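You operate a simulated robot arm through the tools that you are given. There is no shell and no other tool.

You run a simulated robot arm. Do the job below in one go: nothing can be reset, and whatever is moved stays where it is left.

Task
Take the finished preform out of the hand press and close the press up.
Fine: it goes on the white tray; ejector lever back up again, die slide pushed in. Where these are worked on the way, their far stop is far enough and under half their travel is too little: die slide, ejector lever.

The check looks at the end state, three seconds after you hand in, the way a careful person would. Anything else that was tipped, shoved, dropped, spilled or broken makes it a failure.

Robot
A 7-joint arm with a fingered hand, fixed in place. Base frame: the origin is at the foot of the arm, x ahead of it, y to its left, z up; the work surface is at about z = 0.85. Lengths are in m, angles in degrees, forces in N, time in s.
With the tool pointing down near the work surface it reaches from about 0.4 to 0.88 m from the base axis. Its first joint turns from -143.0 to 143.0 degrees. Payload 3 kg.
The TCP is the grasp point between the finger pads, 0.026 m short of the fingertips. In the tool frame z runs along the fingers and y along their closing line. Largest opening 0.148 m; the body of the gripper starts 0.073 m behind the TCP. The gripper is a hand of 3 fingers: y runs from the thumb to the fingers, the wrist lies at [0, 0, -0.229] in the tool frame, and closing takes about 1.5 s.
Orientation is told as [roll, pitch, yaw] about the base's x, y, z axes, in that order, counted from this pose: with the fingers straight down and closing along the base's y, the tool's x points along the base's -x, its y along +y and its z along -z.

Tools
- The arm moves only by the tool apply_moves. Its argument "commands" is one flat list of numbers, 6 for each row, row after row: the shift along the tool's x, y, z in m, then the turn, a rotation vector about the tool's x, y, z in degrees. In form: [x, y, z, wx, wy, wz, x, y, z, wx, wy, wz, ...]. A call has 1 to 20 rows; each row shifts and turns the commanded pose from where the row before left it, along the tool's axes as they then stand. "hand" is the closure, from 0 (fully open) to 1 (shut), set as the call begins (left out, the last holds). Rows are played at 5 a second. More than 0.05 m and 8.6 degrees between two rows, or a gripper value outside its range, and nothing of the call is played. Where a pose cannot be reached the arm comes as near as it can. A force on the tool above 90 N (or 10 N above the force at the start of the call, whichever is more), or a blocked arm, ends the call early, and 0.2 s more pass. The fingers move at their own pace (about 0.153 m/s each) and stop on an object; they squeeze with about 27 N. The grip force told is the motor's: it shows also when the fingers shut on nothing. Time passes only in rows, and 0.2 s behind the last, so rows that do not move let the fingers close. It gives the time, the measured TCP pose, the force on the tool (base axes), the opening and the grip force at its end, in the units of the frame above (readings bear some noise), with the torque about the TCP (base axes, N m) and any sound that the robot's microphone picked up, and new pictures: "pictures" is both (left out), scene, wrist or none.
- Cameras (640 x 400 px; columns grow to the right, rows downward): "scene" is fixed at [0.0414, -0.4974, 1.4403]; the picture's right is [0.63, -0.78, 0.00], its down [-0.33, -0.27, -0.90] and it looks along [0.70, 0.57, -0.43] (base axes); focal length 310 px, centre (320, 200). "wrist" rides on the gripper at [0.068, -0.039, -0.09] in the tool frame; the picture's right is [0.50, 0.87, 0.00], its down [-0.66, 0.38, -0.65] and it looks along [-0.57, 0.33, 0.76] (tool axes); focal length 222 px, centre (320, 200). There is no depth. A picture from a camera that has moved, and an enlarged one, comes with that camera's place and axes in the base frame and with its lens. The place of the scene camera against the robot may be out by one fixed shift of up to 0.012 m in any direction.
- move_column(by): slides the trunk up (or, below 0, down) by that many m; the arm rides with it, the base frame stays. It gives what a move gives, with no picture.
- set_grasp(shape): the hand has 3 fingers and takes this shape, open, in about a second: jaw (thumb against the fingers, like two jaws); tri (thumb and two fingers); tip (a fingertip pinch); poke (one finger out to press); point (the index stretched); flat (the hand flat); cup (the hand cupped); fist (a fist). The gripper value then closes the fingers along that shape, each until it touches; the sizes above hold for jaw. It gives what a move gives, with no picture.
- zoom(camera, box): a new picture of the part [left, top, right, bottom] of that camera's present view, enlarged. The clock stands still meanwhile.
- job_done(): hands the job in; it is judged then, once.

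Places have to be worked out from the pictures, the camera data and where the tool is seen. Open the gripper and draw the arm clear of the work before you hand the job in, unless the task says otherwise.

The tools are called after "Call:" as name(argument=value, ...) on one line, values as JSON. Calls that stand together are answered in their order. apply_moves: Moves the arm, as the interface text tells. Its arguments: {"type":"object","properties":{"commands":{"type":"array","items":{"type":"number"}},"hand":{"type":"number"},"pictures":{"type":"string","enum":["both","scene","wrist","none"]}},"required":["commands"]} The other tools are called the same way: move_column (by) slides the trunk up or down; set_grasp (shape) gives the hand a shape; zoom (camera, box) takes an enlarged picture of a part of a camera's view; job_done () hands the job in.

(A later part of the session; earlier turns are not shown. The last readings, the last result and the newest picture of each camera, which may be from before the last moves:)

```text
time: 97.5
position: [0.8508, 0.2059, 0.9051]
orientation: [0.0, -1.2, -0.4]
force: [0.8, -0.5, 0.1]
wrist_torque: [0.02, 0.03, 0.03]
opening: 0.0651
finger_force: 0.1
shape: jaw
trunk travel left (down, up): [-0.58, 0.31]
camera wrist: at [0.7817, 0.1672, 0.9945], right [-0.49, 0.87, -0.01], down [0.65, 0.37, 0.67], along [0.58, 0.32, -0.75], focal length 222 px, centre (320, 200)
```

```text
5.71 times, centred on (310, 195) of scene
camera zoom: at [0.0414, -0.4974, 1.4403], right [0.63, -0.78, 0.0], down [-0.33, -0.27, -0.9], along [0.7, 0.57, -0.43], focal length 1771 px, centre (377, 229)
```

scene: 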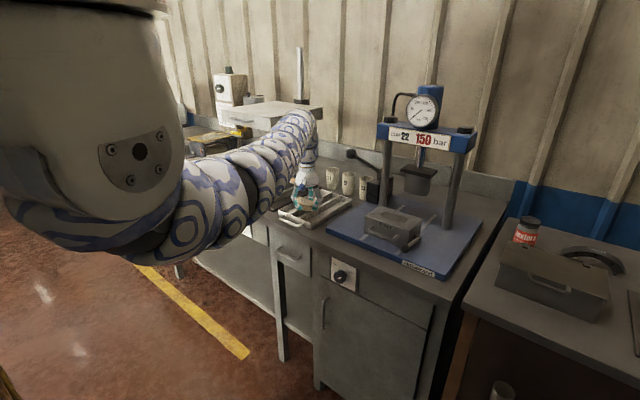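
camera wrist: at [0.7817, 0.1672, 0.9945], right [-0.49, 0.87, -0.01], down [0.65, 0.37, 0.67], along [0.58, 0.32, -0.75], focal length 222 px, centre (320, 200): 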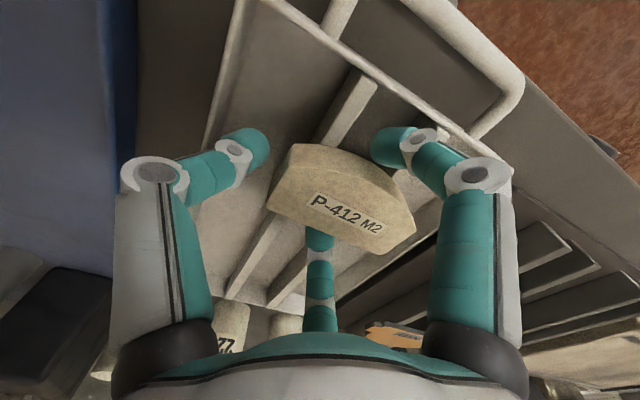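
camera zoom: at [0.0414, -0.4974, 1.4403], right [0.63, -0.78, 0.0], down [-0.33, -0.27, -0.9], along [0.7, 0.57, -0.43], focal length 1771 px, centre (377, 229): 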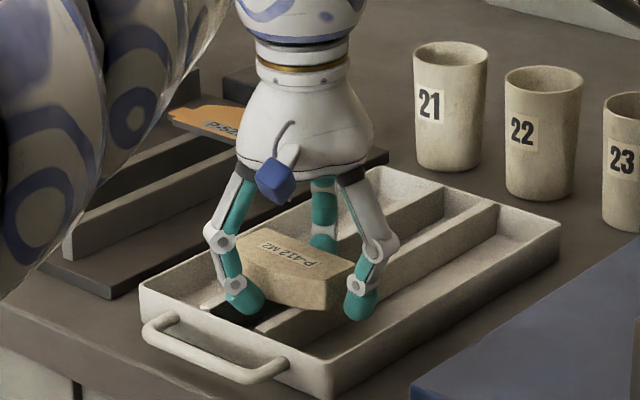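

The preform sits flat across both ribs and the fingers have let go (force 0). I lift straight up by 6 cm slowly.

Call:
apply_moves(commands=[0, 0, -0.01, 0, 0, 0, 0, 0, -0.02, 0, 0, 0, 0, 0, -0.03, 0, 0, 0, 0, 0, 0, 0, 0, 0], pictures="both")

Call:
zoom(camera="scene", box=[270, 160, 350, 230])

```text
time: 98.5
position: [0.8489, 0.2051, 0.9651]
orientation: [0.0, -1.1, -0.5]
force: [0.5, 0.6, 0.1]
wrist_torque: [-0.01, 0.0, -0.03]
opening: 0.065
finger_force: 0.1
shape: jaw
trunk travel left (down, up): [-0.58, 0.31]
camera wrist: at [0.7801, 0.1669, 1.0529], right [-0.49, 0.87, -0.01], down [0.65, 0.37, 0.67], along [0.58, 0.32, -0.75], focal length 222 px, centre (320, 200)
```

scene: 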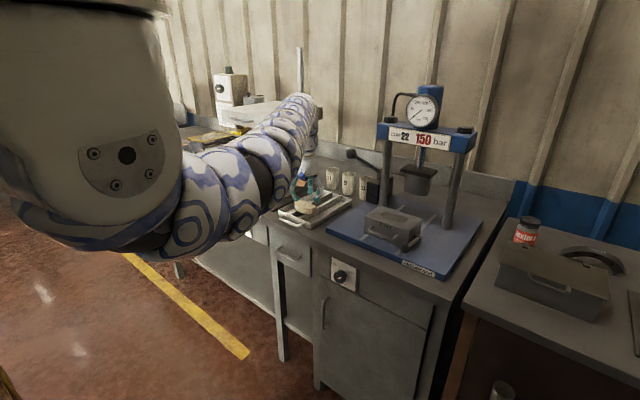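
wrist: 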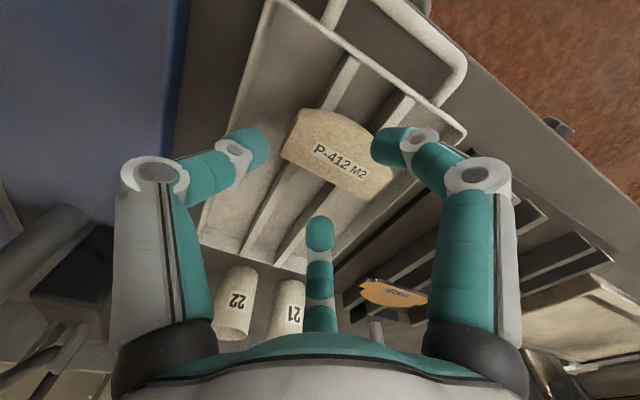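

```text
5.71 times, centred on (310, 195) of scene
camera zoom: at [0.0414, -0.4974, 1.4403], right [0.63, -0.78, 0.0], down [-0.33, -0.27, -0.9], along [0.7, 0.57, -0.43], focal length 1771 px, centre (377, 229)
```

zoom: 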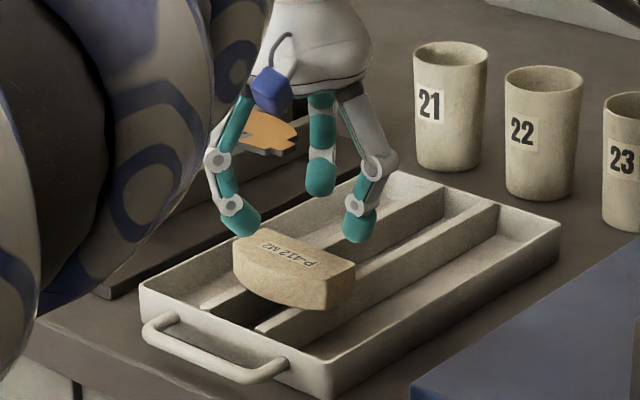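

The preform rests squarely across the two ribs of the white tray. Next is the lever: I raise the trunk again to pass above the pump lever and travel back to the right.

Call:
move_column(by=0.27)

Call:
apply_moves(commands=[0, -0.04, 0, 0, 0, 0, 0, -0.04, 0, 0, 0, 0, 0, -0.04, 0, 0, 0, 0, 0, -0.04, 0, 0, 0, 0, 0, -0.04, 0, 0, 0, 0, 0, -0.04, 0, 0, 0, 0, 0, -0.04, 0, 0, 0, 0, 0, -0.04, 0, 0, 0, 0, 0, -0.04, 0, 0, 0, 0, 0, -0.03, 0, 0, 0, 0, 0, 0, 0, 0, 0, 0], pictures="both")

```text
time: 101.2
position: [0.8491, 0.2056, 1.2334]
orientation: [0.0, -1.2, -0.4]
force: [-0.1, 0.0, 0.2]
wrist_torque: [0.0, -0.01, -0.03]
opening: 0.0651
finger_force: 0.0
shape: jaw
trunk travel left (down, up): [-0.85, 0.04]
```

```text
time: 103.6
position: [0.8454, -0.1847, 1.2342]
orientation: [-0.1, -0.9, -0.4]
force: [0.3, -0.3, -0.2]
wrist_torque: [-0.03, -0.02, -0.01]
opening: 0.0652
finger_force: 0.1
shape: jaw
trunk travel left (down, up): [-0.85, 0.04]
camera wrist: at [0.7772, -0.2232, 1.3229], right [-0.49, 0.87, -0.01], down [0.65, 0.37, 0.67], along [0.58, 0.32, -0.75], focal length 222 px, centre (320, 200)
```

scene: 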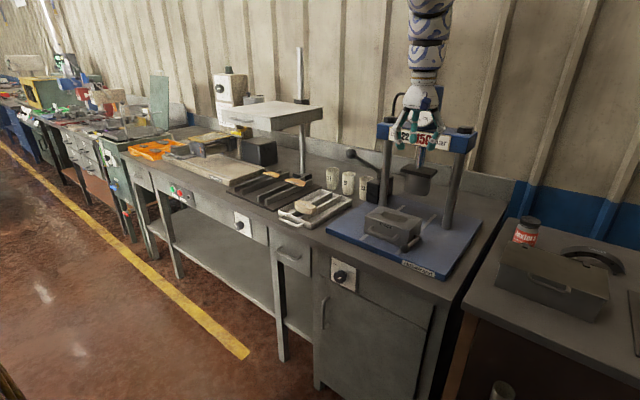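
wrist: 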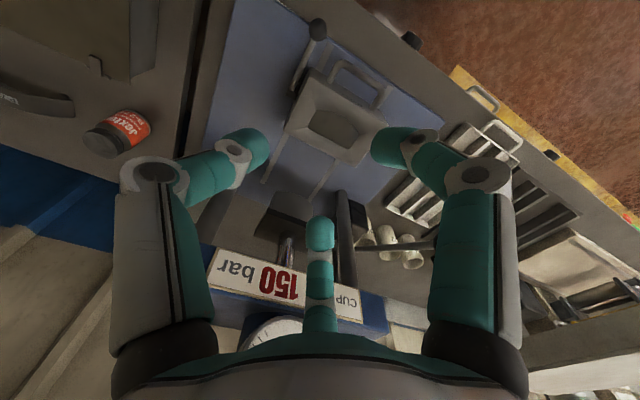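

The arm is back in the elbow-up posture. The lever ball is at about (0.803, -0.215, 0.908). I yaw the hand +45° so the lever stem will pass between two fingers, and move above the ball.

Call:
apply_moves(commands=[0.02, -0.015, 0.0, 0, 0, -7.5, 0.02, -0.015, 0.0, 0, 0, -7.5, 0, 0, 0, 0, 0, -7.5, 0, 0, 0, 0, 0, -7.5, 0, 0, 0, 0, 0, -7.5, 0, 0, 0, 0, 0, -7.5, 0, 0, 0, 0, 0, 0], pictures="both")

```text
time: 105.2
position: [0.8451, -0.229, 1.2334]
orientation: [-0.8, -0.8, 44.7]
force: [0.9, 0.8, 0.2]
wrist_torque: [-0.05, -0.02, -0.02]
opening: 0.0653
finger_force: 0.1
shape: jaw
out of reach, approached as far as the arm can: row 1, 2
trunk travel left (down, up): [-0.85, 0.04]
camera wrist: at [0.8227, -0.3035, 1.323], right [-0.96, 0.26, -0.02], down [0.19, 0.73, 0.66], along [0.19, 0.63, -0.75], focal length 222 px, centre (320, 200)
```

scene: 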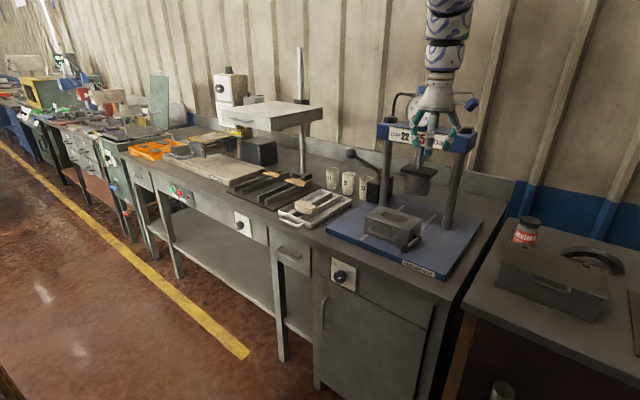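
wrist: 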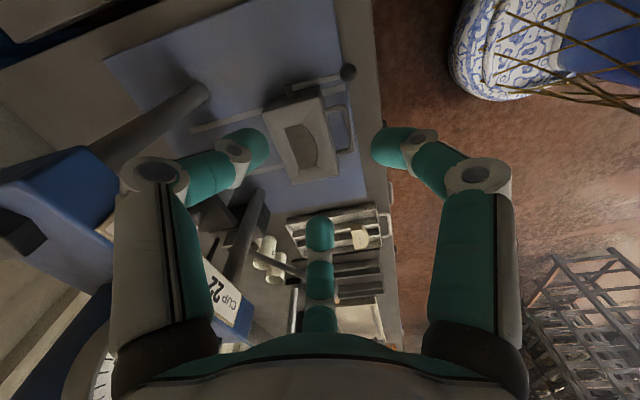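

Inner reach is limited at this height, so I descend with the arm (right of the die, in front of the press) to about z≈1.05, where it should relax.

Call:
apply_moves(commands=[0, 0, 0.045, 0, 0, 0, 0, 0, 0.045, 0, 0, 0, 0, 0, 0.045, 0, 0, 0, 0, 0, 0.045, 0, 0, 0, 0, 0, 0, 0, 0, 0], pictures="both")

```text
time: 106.4
position: [0.8474, -0.2277, 1.0521]
orientation: [-0.8, -0.8, 44.7]
force: [-0.2, 1.1, -0.5]
wrist_torque: [-0.06, 0.01, 0.04]
opening: 0.0651
finger_force: 0.1
shape: jaw
trunk travel left (down, up): [-0.85, 0.04]
camera wrist: at [0.825, -0.3036, 1.1417], right [-0.96, 0.27, -0.02], down [0.19, 0.73, 0.66], along [0.19, 0.63, -0.75], focal length 222 px, centre (320, 200)
```

scene: 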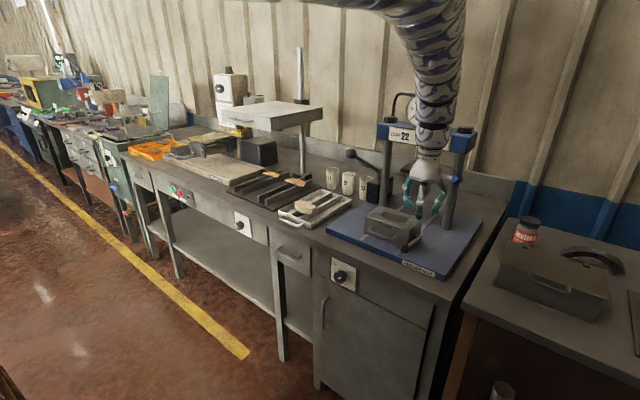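
wrist: 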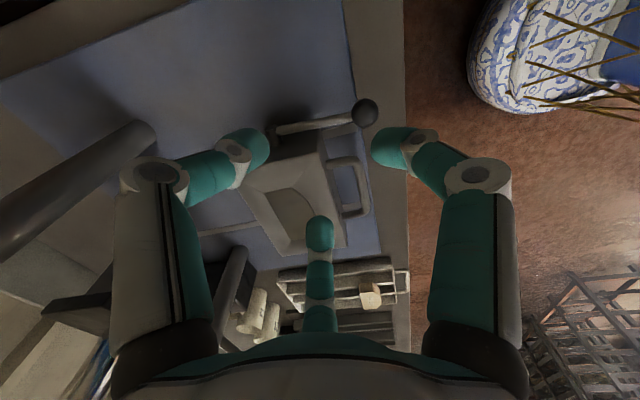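

Descent fine with the elbow up. Ball now at about (0.806, -0.212, 0.908). I move over it and down to z≈0.99.

Call:
apply_moves(commands=[0.0095, 0.0198, 0.03, 0, 0, 0, 0.0095, 0.0198, 0.03, 0, 0, 0, 0, 0, 0, 0, 0, 0], pictures="both")

Call:
zoom(camera="wrist", box=[200, 60, 460, 260])

```text
time: 107.2
position: [0.8064, -0.214, 0.9911]
orientation: [-0.8, -0.8, 44.6]
force: [-0.2, 0.5, -0.8]
wrist_torque: [-0.01, 0.01, 0.0]
opening: 0.0652
finger_force: 0.0
shape: jaw
trunk travel left (down, up): [-0.85, 0.04]
camera wrist: at [0.7848, -0.2896, 1.0811], right [-0.96, 0.27, -0.02], down [0.19, 0.73, 0.66], along [0.19, 0.63, -0.75], focal length 222 px, centre (320, 200)
```

scene: 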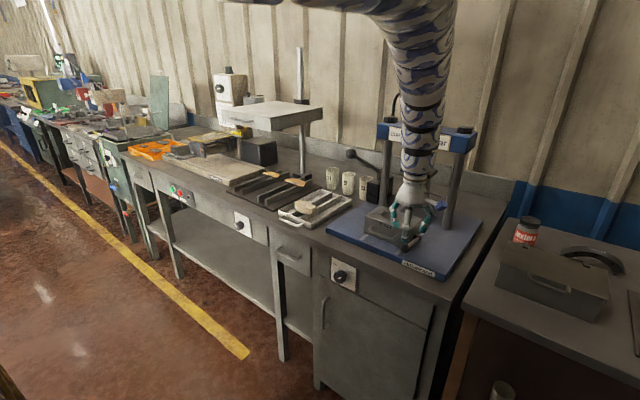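
wrist: 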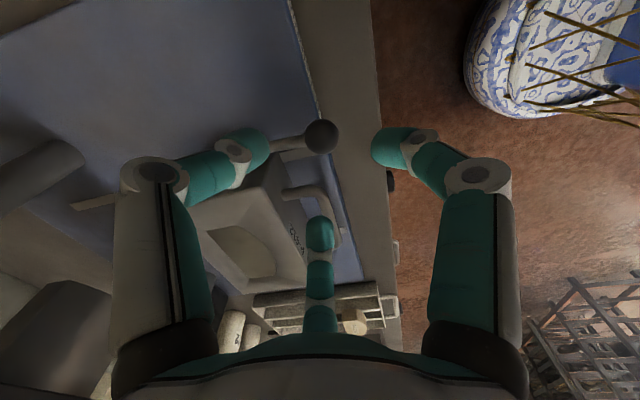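

```text
2.00 times, centred on (330, 160) of wrist
camera zoom: at [0.7848, -0.2896, 1.0811], right [-0.96, 0.27, -0.02], down [0.19, 0.73, 0.66], along [0.19, 0.63, -0.75], focal length 444 px, centre (300, 280)
```

zoom: 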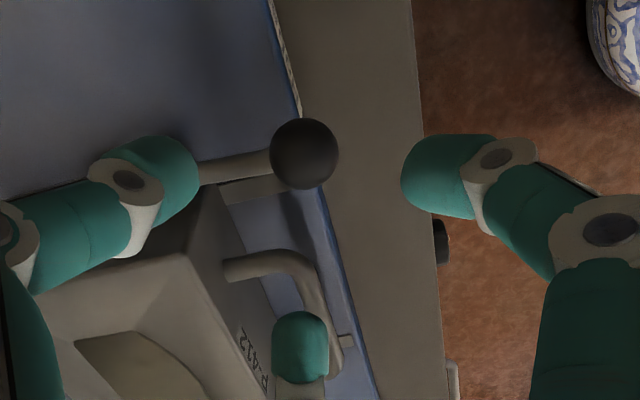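

The ball is centred under the hand (offset ~2 mm). I narrow the opening to ~47 mm so finger 2 stays clear of the die handle, then descend around the ball.

Call:
apply_moves(commands=[0, 0, 0.0, 0, 0, 0, 0, 0, 0.025, 0, 0, 0, 0, 0, 0.02, 0, 0, 0, 0, 0, 0, 0, 0, 0], hand=0.68, pictures="wrist")

Call:
zoom(camera="wrist", box=[200, 60, 460, 260])

Call:
zoom(camera="scene", box=[370, 180, 450, 260])

```text
time: 108.2
position: [0.809, -0.213, 0.9483]
orientation: [-0.8, -0.8, 44.6]
force: [0.5, -0.5, -0.2]
wrist_torque: [0.0, 0.04, -0.01]
opening: 0.0457
finger_force: 0.1
shape: jaw
trunk travel left (down, up): [-0.85, 0.04]
camera wrist: at [0.7864, -0.2884, 1.0373], right [-0.96, 0.27, -0.02], down [0.19, 0.73, 0.66], along [0.19, 0.63, -0.75], focal length 222 px, centre (320, 200)
```

wrist: 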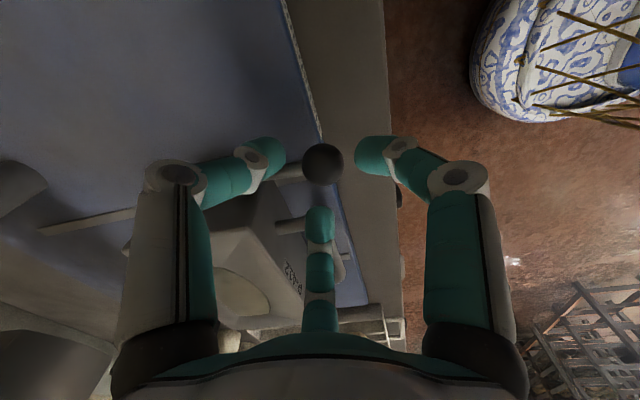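

```text
2.00 times, centred on (330, 160) of wrist
camera zoom: at [0.7864, -0.2884, 1.0373], right [-0.96, 0.27, -0.02], down [0.19, 0.73, 0.66], along [0.19, 0.63, -0.75], focal length 444 px, centre (300, 280)
```

zoom: 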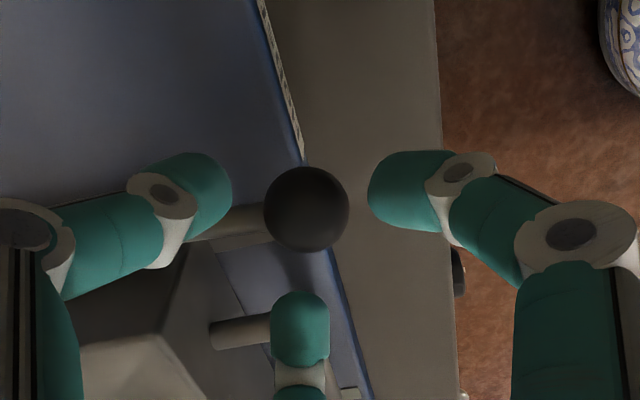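

```text
5.00 times, centred on (410, 220) of scene
camera zoom: at [0.0414, -0.4974, 1.4403], right [0.63, -0.78, 0.0], down [-0.33, -0.27, -0.9], along [0.7, 0.57, -0.43], focal length 1550 px, centre (-130, 100)
```

zoom: 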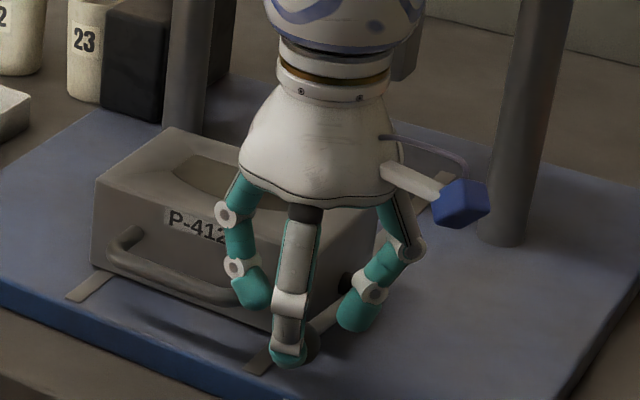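

Finger 2 may be within a few mm of the handle's right corner. I rotate the hand another 10° and shift slightly so it clears the handle, then re-check before descending.

Call:
apply_moves(commands=[0.0021, 0, 0, 0, 0, -5, 0, 0, 0, 0, 0, -5, 0, 0, 0, 0, 0, 0], hand=0.7, pictures="wrist")

Call:
zoom(camera="wrist", box=[220, 80, 420, 260])

Call:
zoom(camera="scene", box=[380, 200, 440, 255])

```text
time: 109.0
position: [0.8063, -0.2154, 0.9474]
orientation: [-0.9, -0.7, 54.8]
force: [1.0, -0.6, -0.4]
wrist_torque: [-0.02, -0.04, 0.0]
opening: 0.0426
finger_force: 0.1
shape: jaw
trunk travel left (down, up): [-0.85, 0.04]
camera wrist: at [0.7982, -0.2928, 1.0372], right [-1.0, 0.09, -0.02], down [0.06, 0.75, 0.66], along [0.08, 0.65, -0.76], focal length 222 px, centre (320, 200)
```

wrist: 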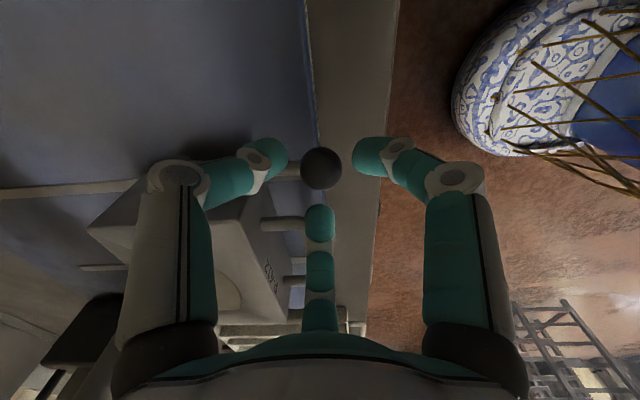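

```text
2.22 times, centred on (320, 170) of wrist
camera zoom: at [0.7982, -0.2928, 1.0372], right [-1.0, 0.09, -0.02], down [0.06, 0.75, 0.66], along [0.08, 0.65, -0.76], focal length 494 px, centre (320, 267)
```

zoom: 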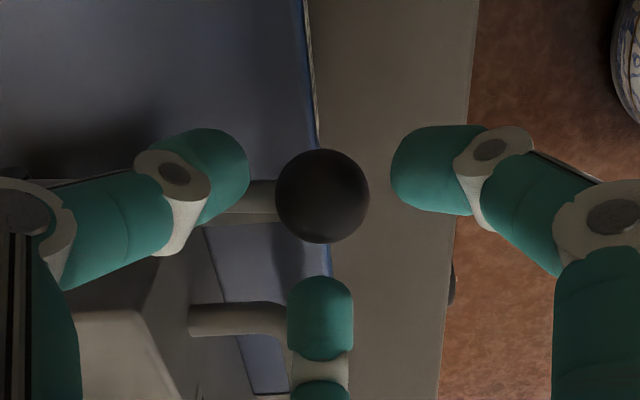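

```text
7.27 times, centred on (410, 228) of scene
camera zoom: at [0.0414, -0.4974, 1.4403], right [0.63, -0.78, 0.0], down [-0.33, -0.27, -0.9], along [0.7, 0.57, -0.43], focal length 2254 px, centre (-334, 0)
```

zoom: 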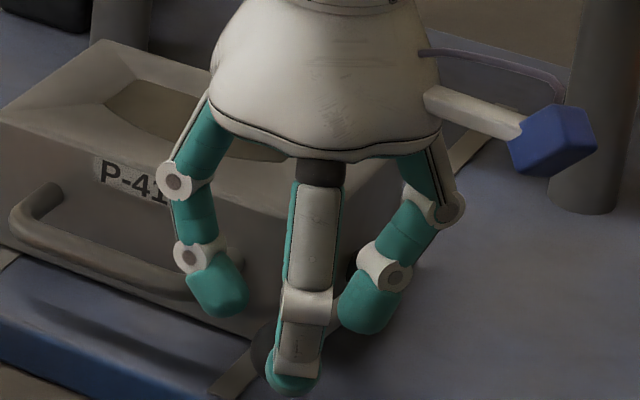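

Handle's right end is at y≈-0.16 and finger 2 would come down at y≈-0.183, so it clears. I descend the last 3.3 cm around the ball in small rows.

Call:
apply_moves(commands=[0, 0, 0.012, 0, 0, 0, 0, 0, 0.012, 0, 0, 0, 0, 0, 0.009, 0, 0, 0, 0, 0, 0, 0, 0, 0], pictures="wrist")

Call:
zoom(camera="wrist", box=[220, 80, 420, 260])

Call:
zoom(camera="scene", box=[380, 200, 440, 255])

```text
time: 110.0
position: [0.8059, -0.2144, 0.9151]
orientation: [-1.0, -0.6, 54.7]
force: [-1.8, -0.4, 1.6]
wrist_torque: [0.0, -0.05, 0.08]
opening: 0.0427
finger_force: 0.1
shape: jaw
trunk travel left (down, up): [-0.85, 0.04]
camera wrist: at [0.7978, -0.2921, 1.0048], right [-1.0, 0.09, -0.02], down [0.06, 0.75, 0.66], along [0.08, 0.65, -0.76], focal length 222 px, centre (320, 200)
```

wrist: 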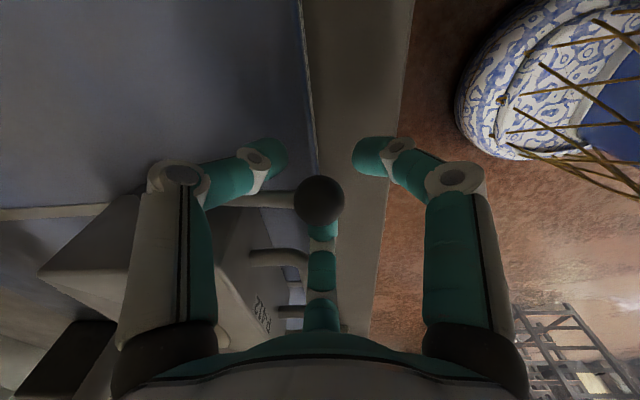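

```text
2.22 times, centred on (320, 170) of wrist
camera zoom: at [0.7978, -0.2921, 1.0048], right [-1.0, 0.09, -0.02], down [0.06, 0.75, 0.66], along [0.08, 0.65, -0.76], focal length 494 px, centre (320, 267)
```

zoom: 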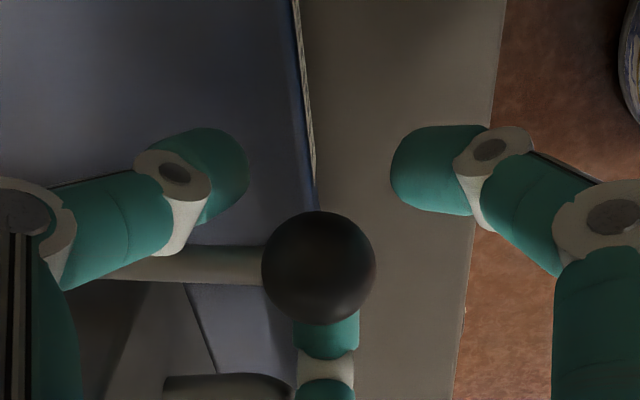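

```text
7.27 times, centred on (410, 228) of scene
camera zoom: at [0.0414, -0.4974, 1.4403], right [0.63, -0.78, 0.0], down [-0.33, -0.27, -0.9], along [0.7, 0.57, -0.43], focal length 2254 px, centre (-334, 0)
```

zoom: 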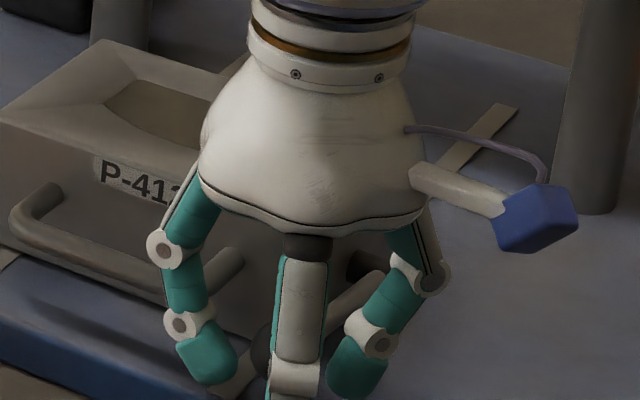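

The ball is at the grasp centre with the stem passing between thumb and finger 2. I close to cage it.

Call:
apply_moves(commands=[0, 0, 0, 0, 0, 0, 0, 0, 0, 0, 0, 0, 0, 0, 0, 0, 0, 0, 0, 0, 0, 0, 0, 0, 0, 0, 0, 0, 0, 0], hand=0.95, pictures="wrist")

Call:
zoom(camera="wrist", box=[220, 80, 420, 260])

Call:
zoom(camera="scene", box=[380, 200, 440, 255])

```text
time: 111.2
position: [0.8061, -0.2142, 0.9151]
orientation: [-0.9, -0.8, 54.6]
force: [1.4, -1.7, -0.2]
wrist_torque: [0.03, 0.0, 0.03]
opening: 0.0075
finger_force: 0.1
shape: tri
trunk travel left (down, up): [-0.85, 0.04]
camera wrist: at [0.7982, -0.292, 1.0046], right [-1.0, 0.09, -0.02], down [0.06, 0.75, 0.66], along [0.08, 0.65, -0.75], focal length 222 px, centre (320, 200)
```

wrist: 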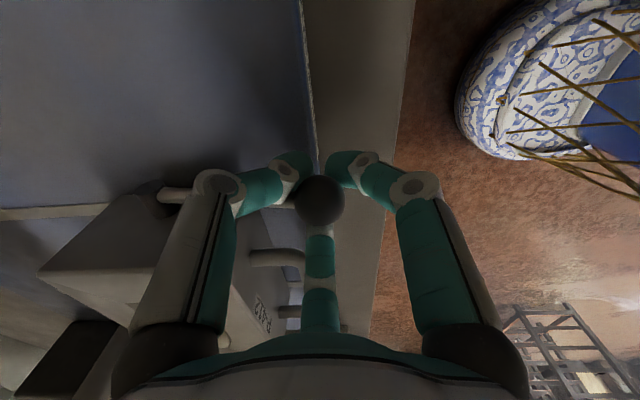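

```text
2.22 times, centred on (320, 170) of wrist
camera zoom: at [0.7982, -0.292, 1.0046], right [-1.0, 0.09, -0.02], down [0.06, 0.75, 0.66], along [0.08, 0.65, -0.75], focal length 494 px, centre (320, 267)
```

zoom: 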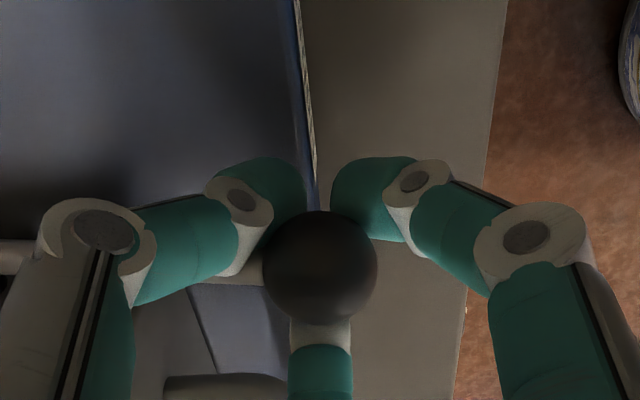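

```text
7.27 times, centred on (410, 228) of scene
camera zoom: at [0.0414, -0.4974, 1.4403], right [0.63, -0.78, 0.0], down [-0.33, -0.27, -0.9], along [0.7, 0.57, -0.43], focal length 2254 px, centre (-334, 0)
```

zoom: 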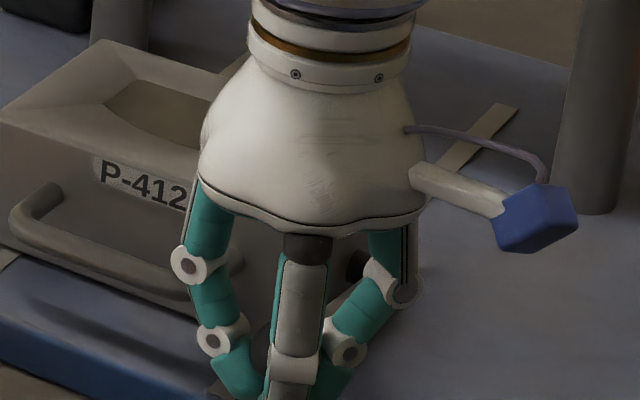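

The fingertips have closed under the ball (no load). I lift along the arc for the first ~28°, tilting the tool slightly forward as I go, and check the lever follows.

Call:
apply_moves(commands=[-0.0016, -0.0022, -0.0169, 2.45, -1.73, 0, -0.0037, -0.0052, -0.0158, 2.45, -1.73, 0, -0.0045, -0.0064, -0.0112, 2.45, -1.73, 0, 0, 0, 0, 0, 0, 0], pictures="wrist")

Call:
zoom(camera="wrist", box=[220, 80, 420, 260])

Call:
zoom(camera="scene", box=[370, 180, 450, 255])

```text
time: 112.2
position: [0.8223, -0.2142, 0.9599]
orientation: [-8.2, -5.8, 55.1]
force: [1.1, -3.0, -1.6]
wrist_torque: [0.01, 0.02, 0.0]
opening: 0.0073
finger_force: 0.0
shape: tri
trunk travel left (down, up): [-0.85, 0.04]
camera wrist: at [0.7997, -0.2919, 1.0468], right [-0.98, 0.09, -0.17], down [-0.04, 0.75, 0.66], along [0.19, 0.65, -0.73], focal length 222 px, centre (320, 200)
```

wrist: 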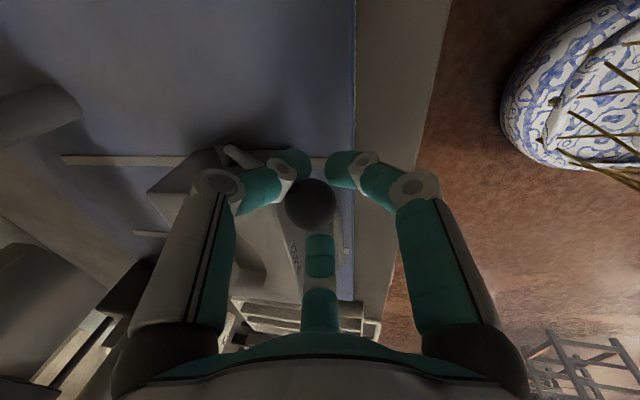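

```text
2.22 times, centred on (320, 170) of wrist
camera zoom: at [0.7997, -0.2919, 1.0468], right [-0.98, 0.09, -0.17], down [-0.04, 0.75, 0.66], along [0.19, 0.65, -0.73], focal length 494 px, centre (320, 267)
```

zoom: 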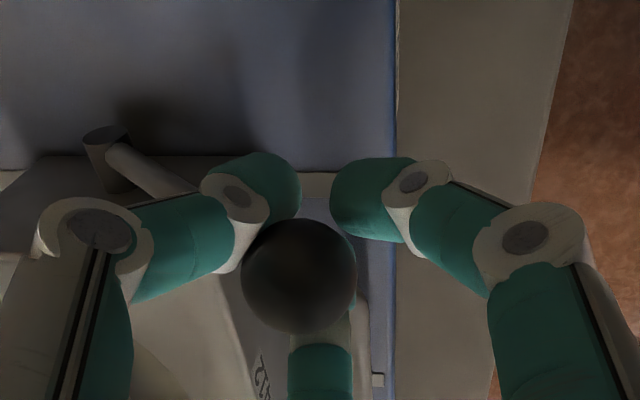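

```text
5.33 times, centred on (410, 218) of scene
camera zoom: at [0.0414, -0.4974, 1.4403], right [0.63, -0.78, 0.0], down [-0.33, -0.27, -0.9], along [0.7, 0.57, -0.43], focal length 1653 px, centre (-160, 107)
```

zoom: 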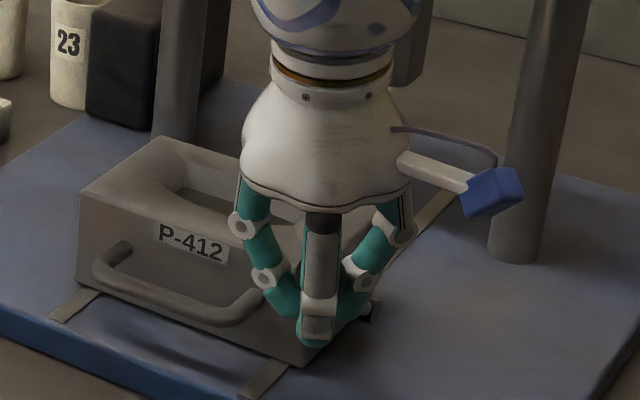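

The lever follows (now ≈52°). I loosen the cage a bit (≈30 mm) so the stem can swing between the fingertips, and see whether the lever holds.

Call:
apply_moves(commands=[0, 0, 0, 0, 0, 0, 0, 0, 0, 0, 0, 0, 0, 0, 0, 0, 0, 0], hand=0.8, pictures="wrist")

Call:
zoom(camera="wrist", box=[220, 80, 420, 260])

```text
time: 113.0
position: [0.822, -0.2134, 0.9586]
orientation: [-8.1, -5.7, 55.0]
force: [-0.2, -0.1, -0.1]
wrist_torque: [-0.03, 0.01, 0.0]
opening: 0.0281
finger_force: 0.0
shape: tri
trunk travel left (down, up): [-0.85, 0.04]
camera wrist: at [0.7997, -0.2918, 1.0472], right [-0.98, 0.09, -0.17], down [-0.04, 0.75, 0.66], along [0.19, 0.65, -0.73], focal length 222 px, centre (320, 200)
```

wrist: 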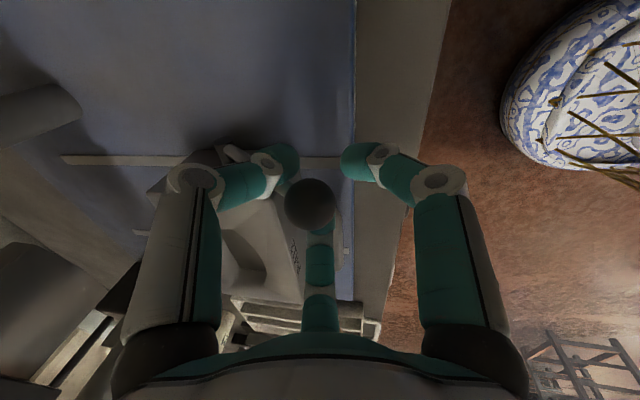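

```text
2.22 times, centred on (320, 170) of wrist
camera zoom: at [0.7997, -0.2918, 1.0472], right [-0.98, 0.09, -0.17], down [-0.04, 0.75, 0.66], along [0.19, 0.65, -0.73], focal length 494 px, centre (320, 267)
```

zoom: 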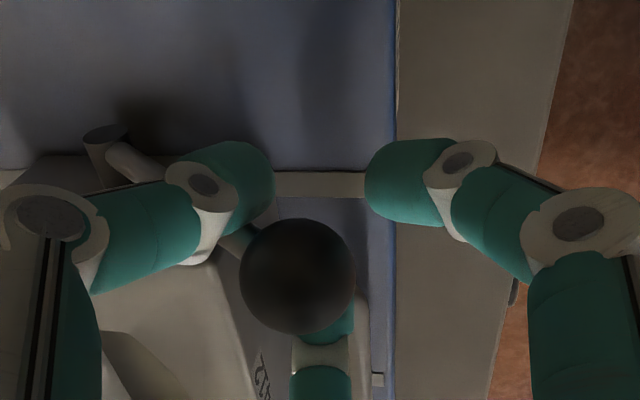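

The lever stays put by friction even when not held. I'll open a little more, bring the rear finger behind the ball, and push it forward along the arc.

Call:
apply_moves(commands=[-0.007, -0.0012, 0.0009, 0, 0, 0, -0.007, -0.0012, 0.0009, 0, 0, 0, -0.0062, -0.0088, -0.0085, 2.45, -1.73, 0, -0.0071, -0.01, -0.0062, 2.45, -1.73, 0, 0, 0, 0, 0, 0, 0], hand=0.7, pictures="wrist")

Call:
zoom(camera="wrist", box=[220, 80, 420, 260])

Call:
zoom(camera="scene", box=[370, 170, 450, 245])

```text
time: 114.2
position: [0.8526, -0.2043, 0.978]
orientation: [-13.4, -9.2, 55.7]
force: [-0.9, -0.7, -0.7]
wrist_torque: [-0.01, 0.0, 0.01]
opening: 0.0427
finger_force: 0.1
shape: jaw
trunk travel left (down, up): [-0.85, 0.04]
camera wrist: at [0.8206, -0.2815, 1.063], right [-0.96, 0.09, -0.28], down [-0.11, 0.75, 0.65], along [0.27, 0.65, -0.71], focal length 222 px, centre (320, 200)
```

wrist: 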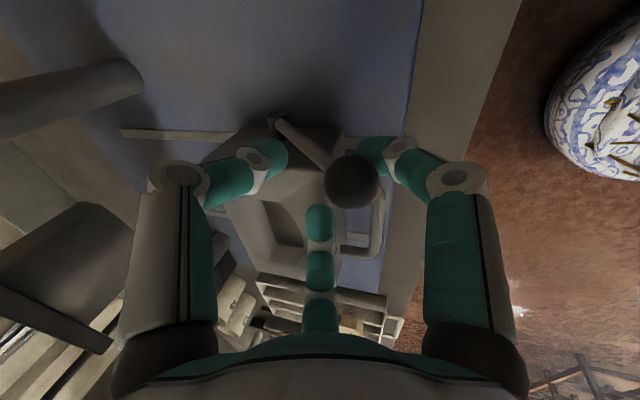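

```text
2.22 times, centred on (320, 170) of wrist
camera zoom: at [0.8206, -0.2815, 1.063], right [-0.96, 0.09, -0.28], down [-0.11, 0.75, 0.65], along [0.27, 0.65, -0.71], focal length 494 px, centre (320, 267)
```

zoom: 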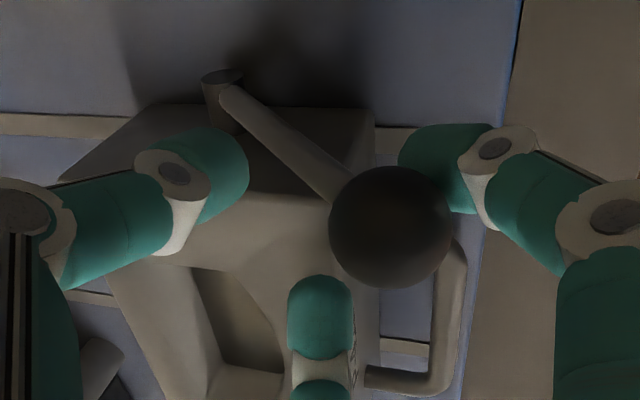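

```text
5.33 times, centred on (410, 208) of scene
camera zoom: at [0.0414, -0.4974, 1.4403], right [0.63, -0.78, 0.0], down [-0.33, -0.27, -0.9], along [0.7, 0.57, -0.43], focal length 1653 px, centre (-160, 160)
```

zoom: 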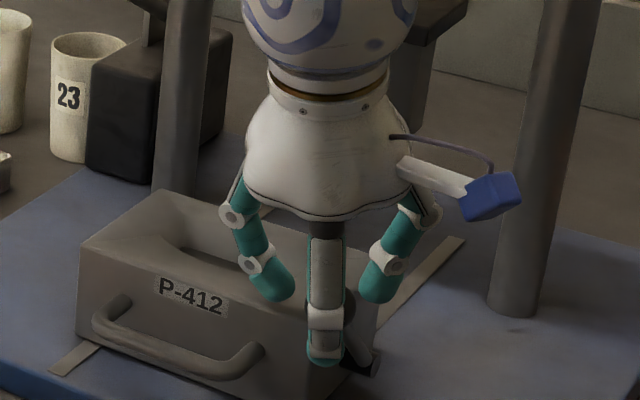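

The rear finger is now right behind the ball (lever at ≈44°). I continue pushing up along the arc.

Call:
apply_moves(commands=[-0.0072, -0.0102, -0.0056, 2.45, -1.73, 0, -0.0077, -0.0109, -0.003, 2.45, -1.73, 0, -0.0079, -0.0112, -0.0005, 2.45, -1.73, 0, 0, 0, 0, 0, 0, 0], pictures="wrist")

Call:
zoom(camera="wrist", box=[220, 80, 420, 260])

Call:
zoom(camera="scene", box=[370, 170, 450, 245])

```text
time: 115.2
position: [0.8879, -0.2049, 1.0004]
orientation: [-20.9, -14.2, 57.2]
force: [-0.3, 0.0, -0.2]
wrist_torque: [0.03, 0.03, -0.01]
opening: 0.0425
finger_force: 0.1
shape: jaw
trunk travel left (down, up): [-0.85, 0.04]
camera wrist: at [0.8428, -0.2823, 1.0793], right [-0.9, 0.09, -0.42], down [-0.21, 0.75, 0.62], along [0.38, 0.65, -0.66], focal length 222 px, centre (320, 200)
```

wrist: 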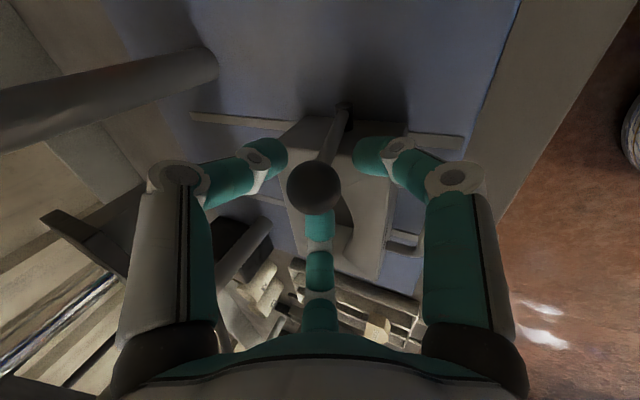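

```text
2.22 times, centred on (320, 170) of wrist
camera zoom: at [0.8428, -0.2823, 1.0793], right [-0.9, 0.09, -0.42], down [-0.21, 0.75, 0.62], along [0.38, 0.65, -0.66], focal length 494 px, centre (320, 267)
```

zoom: 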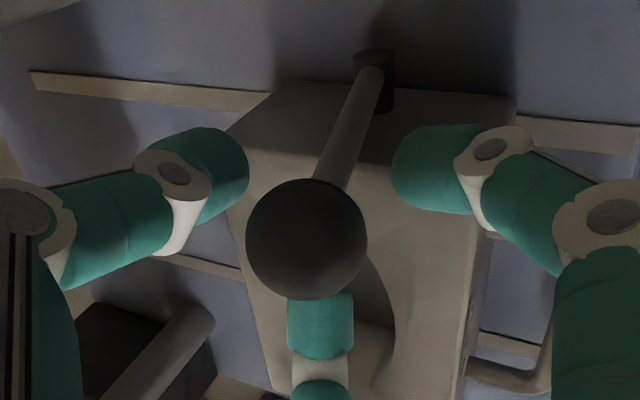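

```text
5.33 times, centred on (410, 208) of scene
camera zoom: at [0.0414, -0.4974, 1.4403], right [0.63, -0.78, 0.0], down [-0.33, -0.27, -0.9], along [0.7, 0.57, -0.43], focal length 1653 px, centre (-160, 160)
```

zoom: 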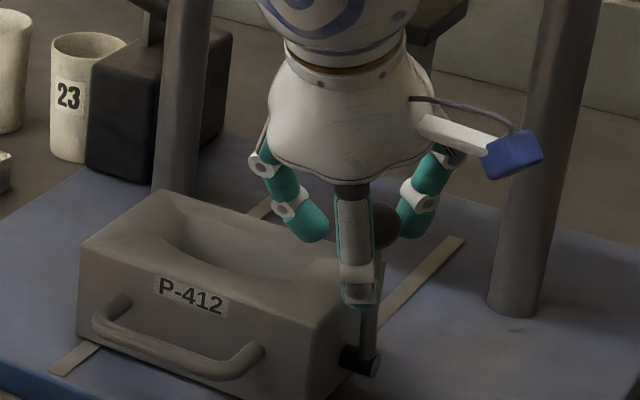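

The lever is now practically vertical: ball at about (0.894, -0.209, 0.996), matching its original upright position. I nudge it 1 cm further forward to make sure it is on its upper stop.

Call:
apply_moves(commands=[-0.0025, -0.0038, 0.0021, 0, 0, 0, -0.0025, -0.0038, 0.0021, 0, 0, 0, 0, 0, 0, 0, 0, 0], pictures="wrist")

Call:
zoom(camera="wrist", box=[220, 80, 420, 260])

```text
time: 116.0
position: [0.8969, -0.2047, 1.0011]
orientation: [-21.0, -14.2, 57.2]
force: [-0.3, -0.5, -0.5]
wrist_torque: [-0.01, 0.03, -0.01]
opening: 0.0424
finger_force: 0.0
shape: jaw
trunk travel left (down, up): [-0.85, 0.04]
camera wrist: at [0.8526, -0.2826, 1.0797], right [-0.9, 0.09, -0.42], down [-0.21, 0.75, 0.62], along [0.38, 0.65, -0.66], focal length 222 px, centre (320, 200)
```

wrist: 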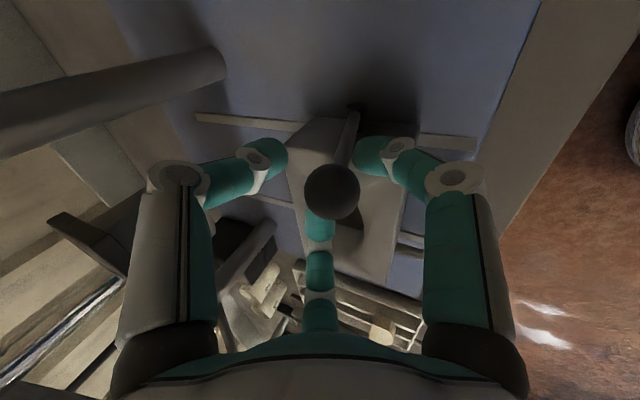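

```text
2.22 times, centred on (320, 170) of wrist
camera zoom: at [0.8526, -0.2826, 1.0797], right [-0.9, 0.09, -0.42], down [-0.21, 0.75, 0.62], along [0.38, 0.65, -0.66], focal length 494 px, centre (320, 267)
```

zoom: 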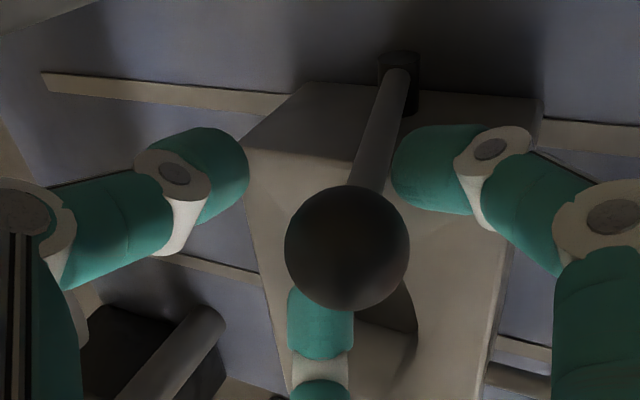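

No contact yet – the lever is standing on its own at the same spot. I advance another ~1.4 cm in two rows to feel for the stop.

Call:
apply_moves(commands=[-0.0035, -0.0053, 0.003, 0, 0, 0, -0.0035, -0.0053, 0.003, 0, 0, 0, 0, 0, 0, 0, 0, 0], pictures="wrist")

Call:
zoom(camera="wrist", box=[220, 80, 420, 260])

Call:
zoom(camera="scene", box=[370, 170, 450, 245])

```text
time: 116.8
position: [0.9094, -0.2059, 1.0026]
orientation: [-20.9, -14.2, 57.2]
force: [-6.7, -2.1, 0.7]
wrist_torque: [-0.09, 0.24, -0.07]
opening: 0.0447
finger_force: 0.0
shape: jaw
trunk travel left (down, up): [-0.85, 0.04]
camera wrist: at [0.8649, -0.2837, 1.0803], right [-0.9, 0.09, -0.42], down [-0.21, 0.75, 0.62], along [0.38, 0.65, -0.66], focal length 222 px, centre (320, 200)
```

wrist: 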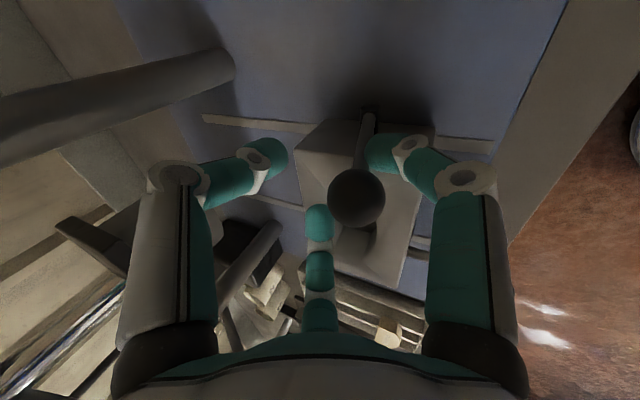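

```text
2.22 times, centred on (320, 170) of wrist
camera zoom: at [0.8649, -0.2837, 1.0803], right [-0.9, 0.09, -0.42], down [-0.21, 0.75, 0.62], along [0.38, 0.65, -0.66], focal length 494 px, centre (320, 267)
```

zoom: 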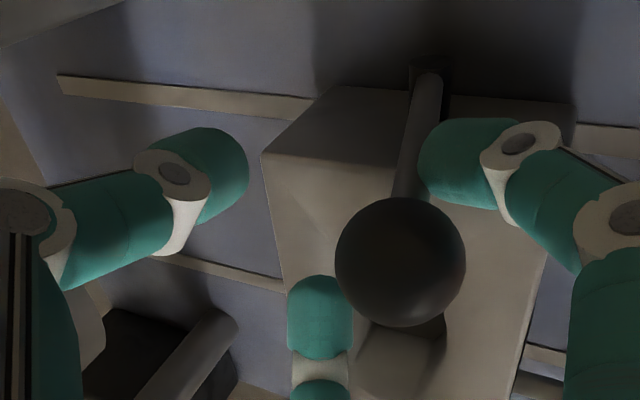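

```text
5.33 times, centred on (410, 208) of scene
camera zoom: at [0.0414, -0.4974, 1.4403], right [0.63, -0.78, 0.0], down [-0.33, -0.27, -0.9], along [0.7, 0.57, -0.43], focal length 1653 px, centre (-160, 160)
```

zoom: 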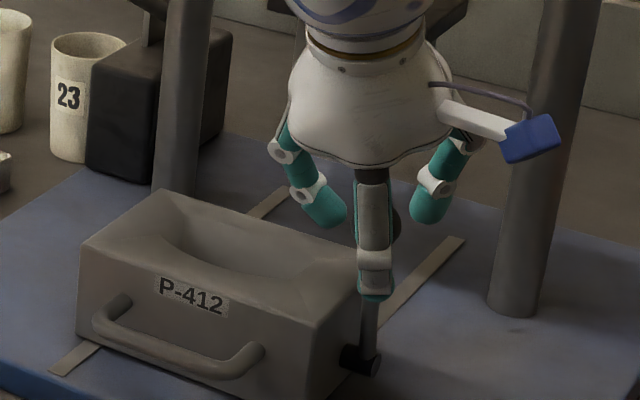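

The ball didn't move and 7 N reaction appears: the lever is on its upper stop. I relieve the contact and withdraw along the finger axis.

Call:
apply_moves(commands=[0.003, 0.0046, -0.0025, 0, 0, 0, 0, 0, -0.02, 0, 0, 0, 0, 0, -0.03, 0, 0, 0, 0, 0, -0.03, 0, 0, 0, 0, 0, 0, 0, 0, 0], pictures="both")

Call:
zoom(camera="scene", box=[350, 160, 460, 260])

```text
time: 118.0
position: [0.8706, -0.207, 1.0718]
orientation: [-20.8, -14.2, 57.2]
force: [-0.3, -0.4, 0.1]
wrist_torque: [-0.03, -0.02, -0.02]
opening: 0.0426
finger_force: 0.0
shape: jaw
trunk travel left (down, up): [-0.85, 0.04]
camera wrist: at [0.8259, -0.2849, 1.1514], right [-0.9, 0.09, -0.42], down [-0.21, 0.75, 0.62], along [0.38, 0.65, -0.66], focal length 222 px, centre (320, 200)
```

scene: 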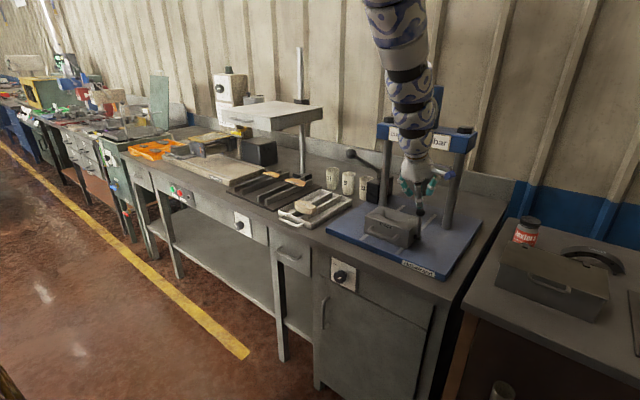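
wrist: 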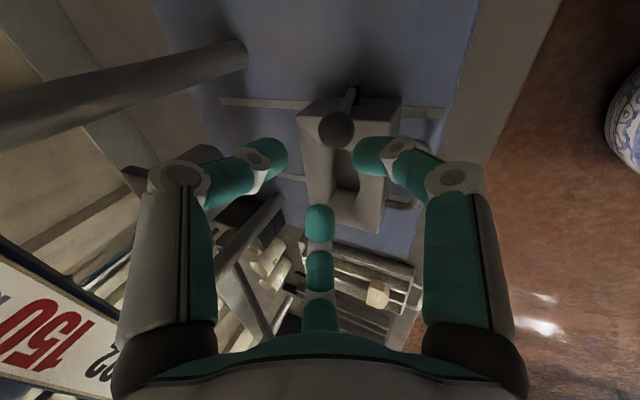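

```text
4.00 times, centred on (405, 210) of scene
camera zoom: at [0.0414, -0.4974, 1.4403], right [0.63, -0.78, 0.0], down [-0.33, -0.27, -0.9], along [0.7, 0.57, -0.43], focal length 1240 px, centre (-20, 160)
```

zoom: 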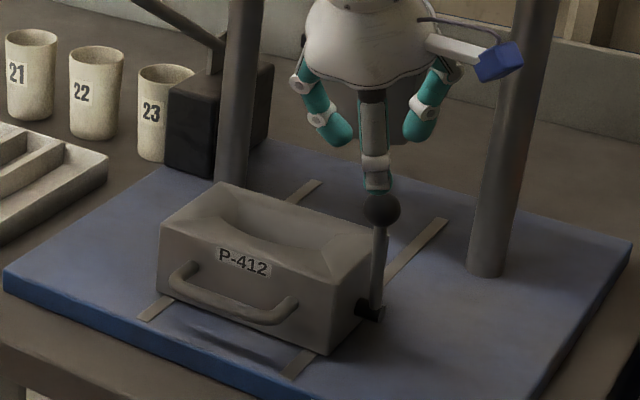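

The ejector lever stands up again with the slide still out. Now for pushing the slide in: I back away from the lever over the die, roll the hand to the earlier orientation, and close the fingers.

Call:
apply_moves(commands=[0.01, 0.015, -0.025, 0, 0, 0, -0.0154, 0.032, 0.004, 0, 0, 0, -0.0154, 0.032, 0.004, 0, 0, 0, -0.0134, 0.0285, 0.003, 0, 0, 0, 0, 0, 0, 0, 0, -8.25, 0, 0, 0, 0, 0, -8.25, 0, 0, 0, 0, 0, -8.25, 0, 0, 0, 0, 0, -8.05, 0, 0, 0, 0, 0, 0], hand=1.0, pictures="both")

```text
time: 120.0
position: [0.863, -0.1511, 1.0646]
orientation: [-24.9, -0.9, 87.7]
force: [0.5, 0.6, -0.1]
wrist_torque: [0.02, -0.03, -0.01]
opening: 0.0002
finger_force: 26.8
shape: jaw
out of reach, approached as far as the arm can: row 1, 2, 3, 4
trunk travel left (down, up): [-0.85, 0.04]
camera wrist: at [0.859, -0.2193, 1.1612], right [-0.8, -0.46, -0.37], down [-0.59, 0.67, 0.44], along [0.05, 0.58, -0.81], focal length 222 px, centre (320, 200)
```

scene: 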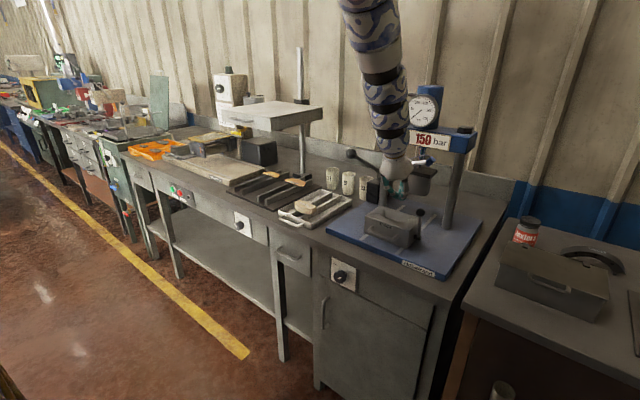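
wrist: 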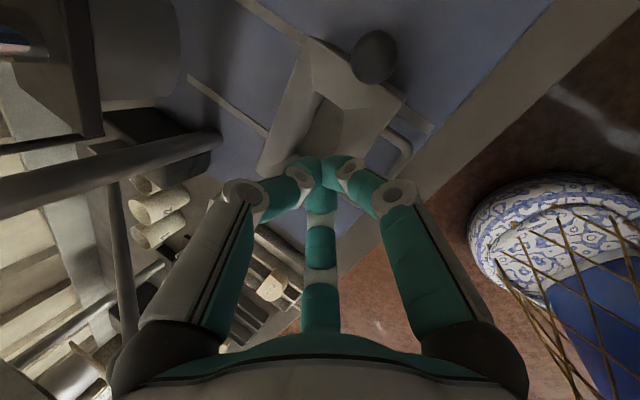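

The inner reach limits me at this tilt, so I first reduce the tilt to ~5° (wrist moves forward) and then descend in front of the die handle.

Call:
apply_moves(commands=[0, 0, 0, -7, 0, 0, 0, 0, 0, -7, 0, 0, 0, 0, 0, -6, 0, 0, 0, 0.02, 0.02, 0, 0, 0, 0, 0.02, 0.02, 0, 0, 0, 0, 0, 0, 0, 0, 0], pictures="wrist")

```text
time: 121.4
position: [0.8269, -0.1491, 1.0211]
orientation: [-5.0, -1.1, 87.5]
force: [0.7, 0.4, -0.2]
wrist_torque: [-0.02, 0.03, -0.01]
opening: 0.0002
finger_force: 26.9
shape: jaw
trunk travel left (down, up): [-0.85, 0.04]
camera wrist: at [0.8556, -0.2197, 1.1131], right [-0.88, -0.46, -0.09], down [-0.41, 0.66, 0.63], along [-0.24, 0.59, -0.77], focal length 222 px, centre (320, 200)
```

wrist: 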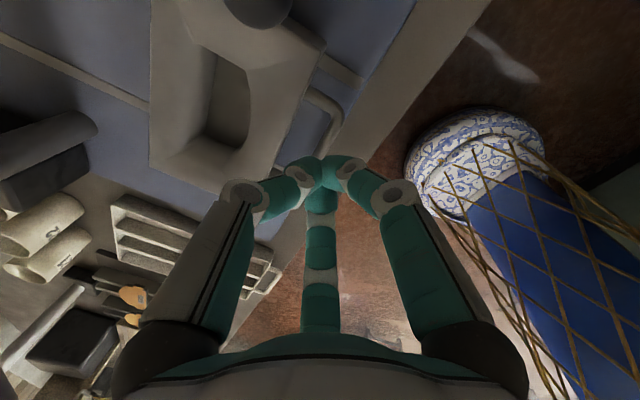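

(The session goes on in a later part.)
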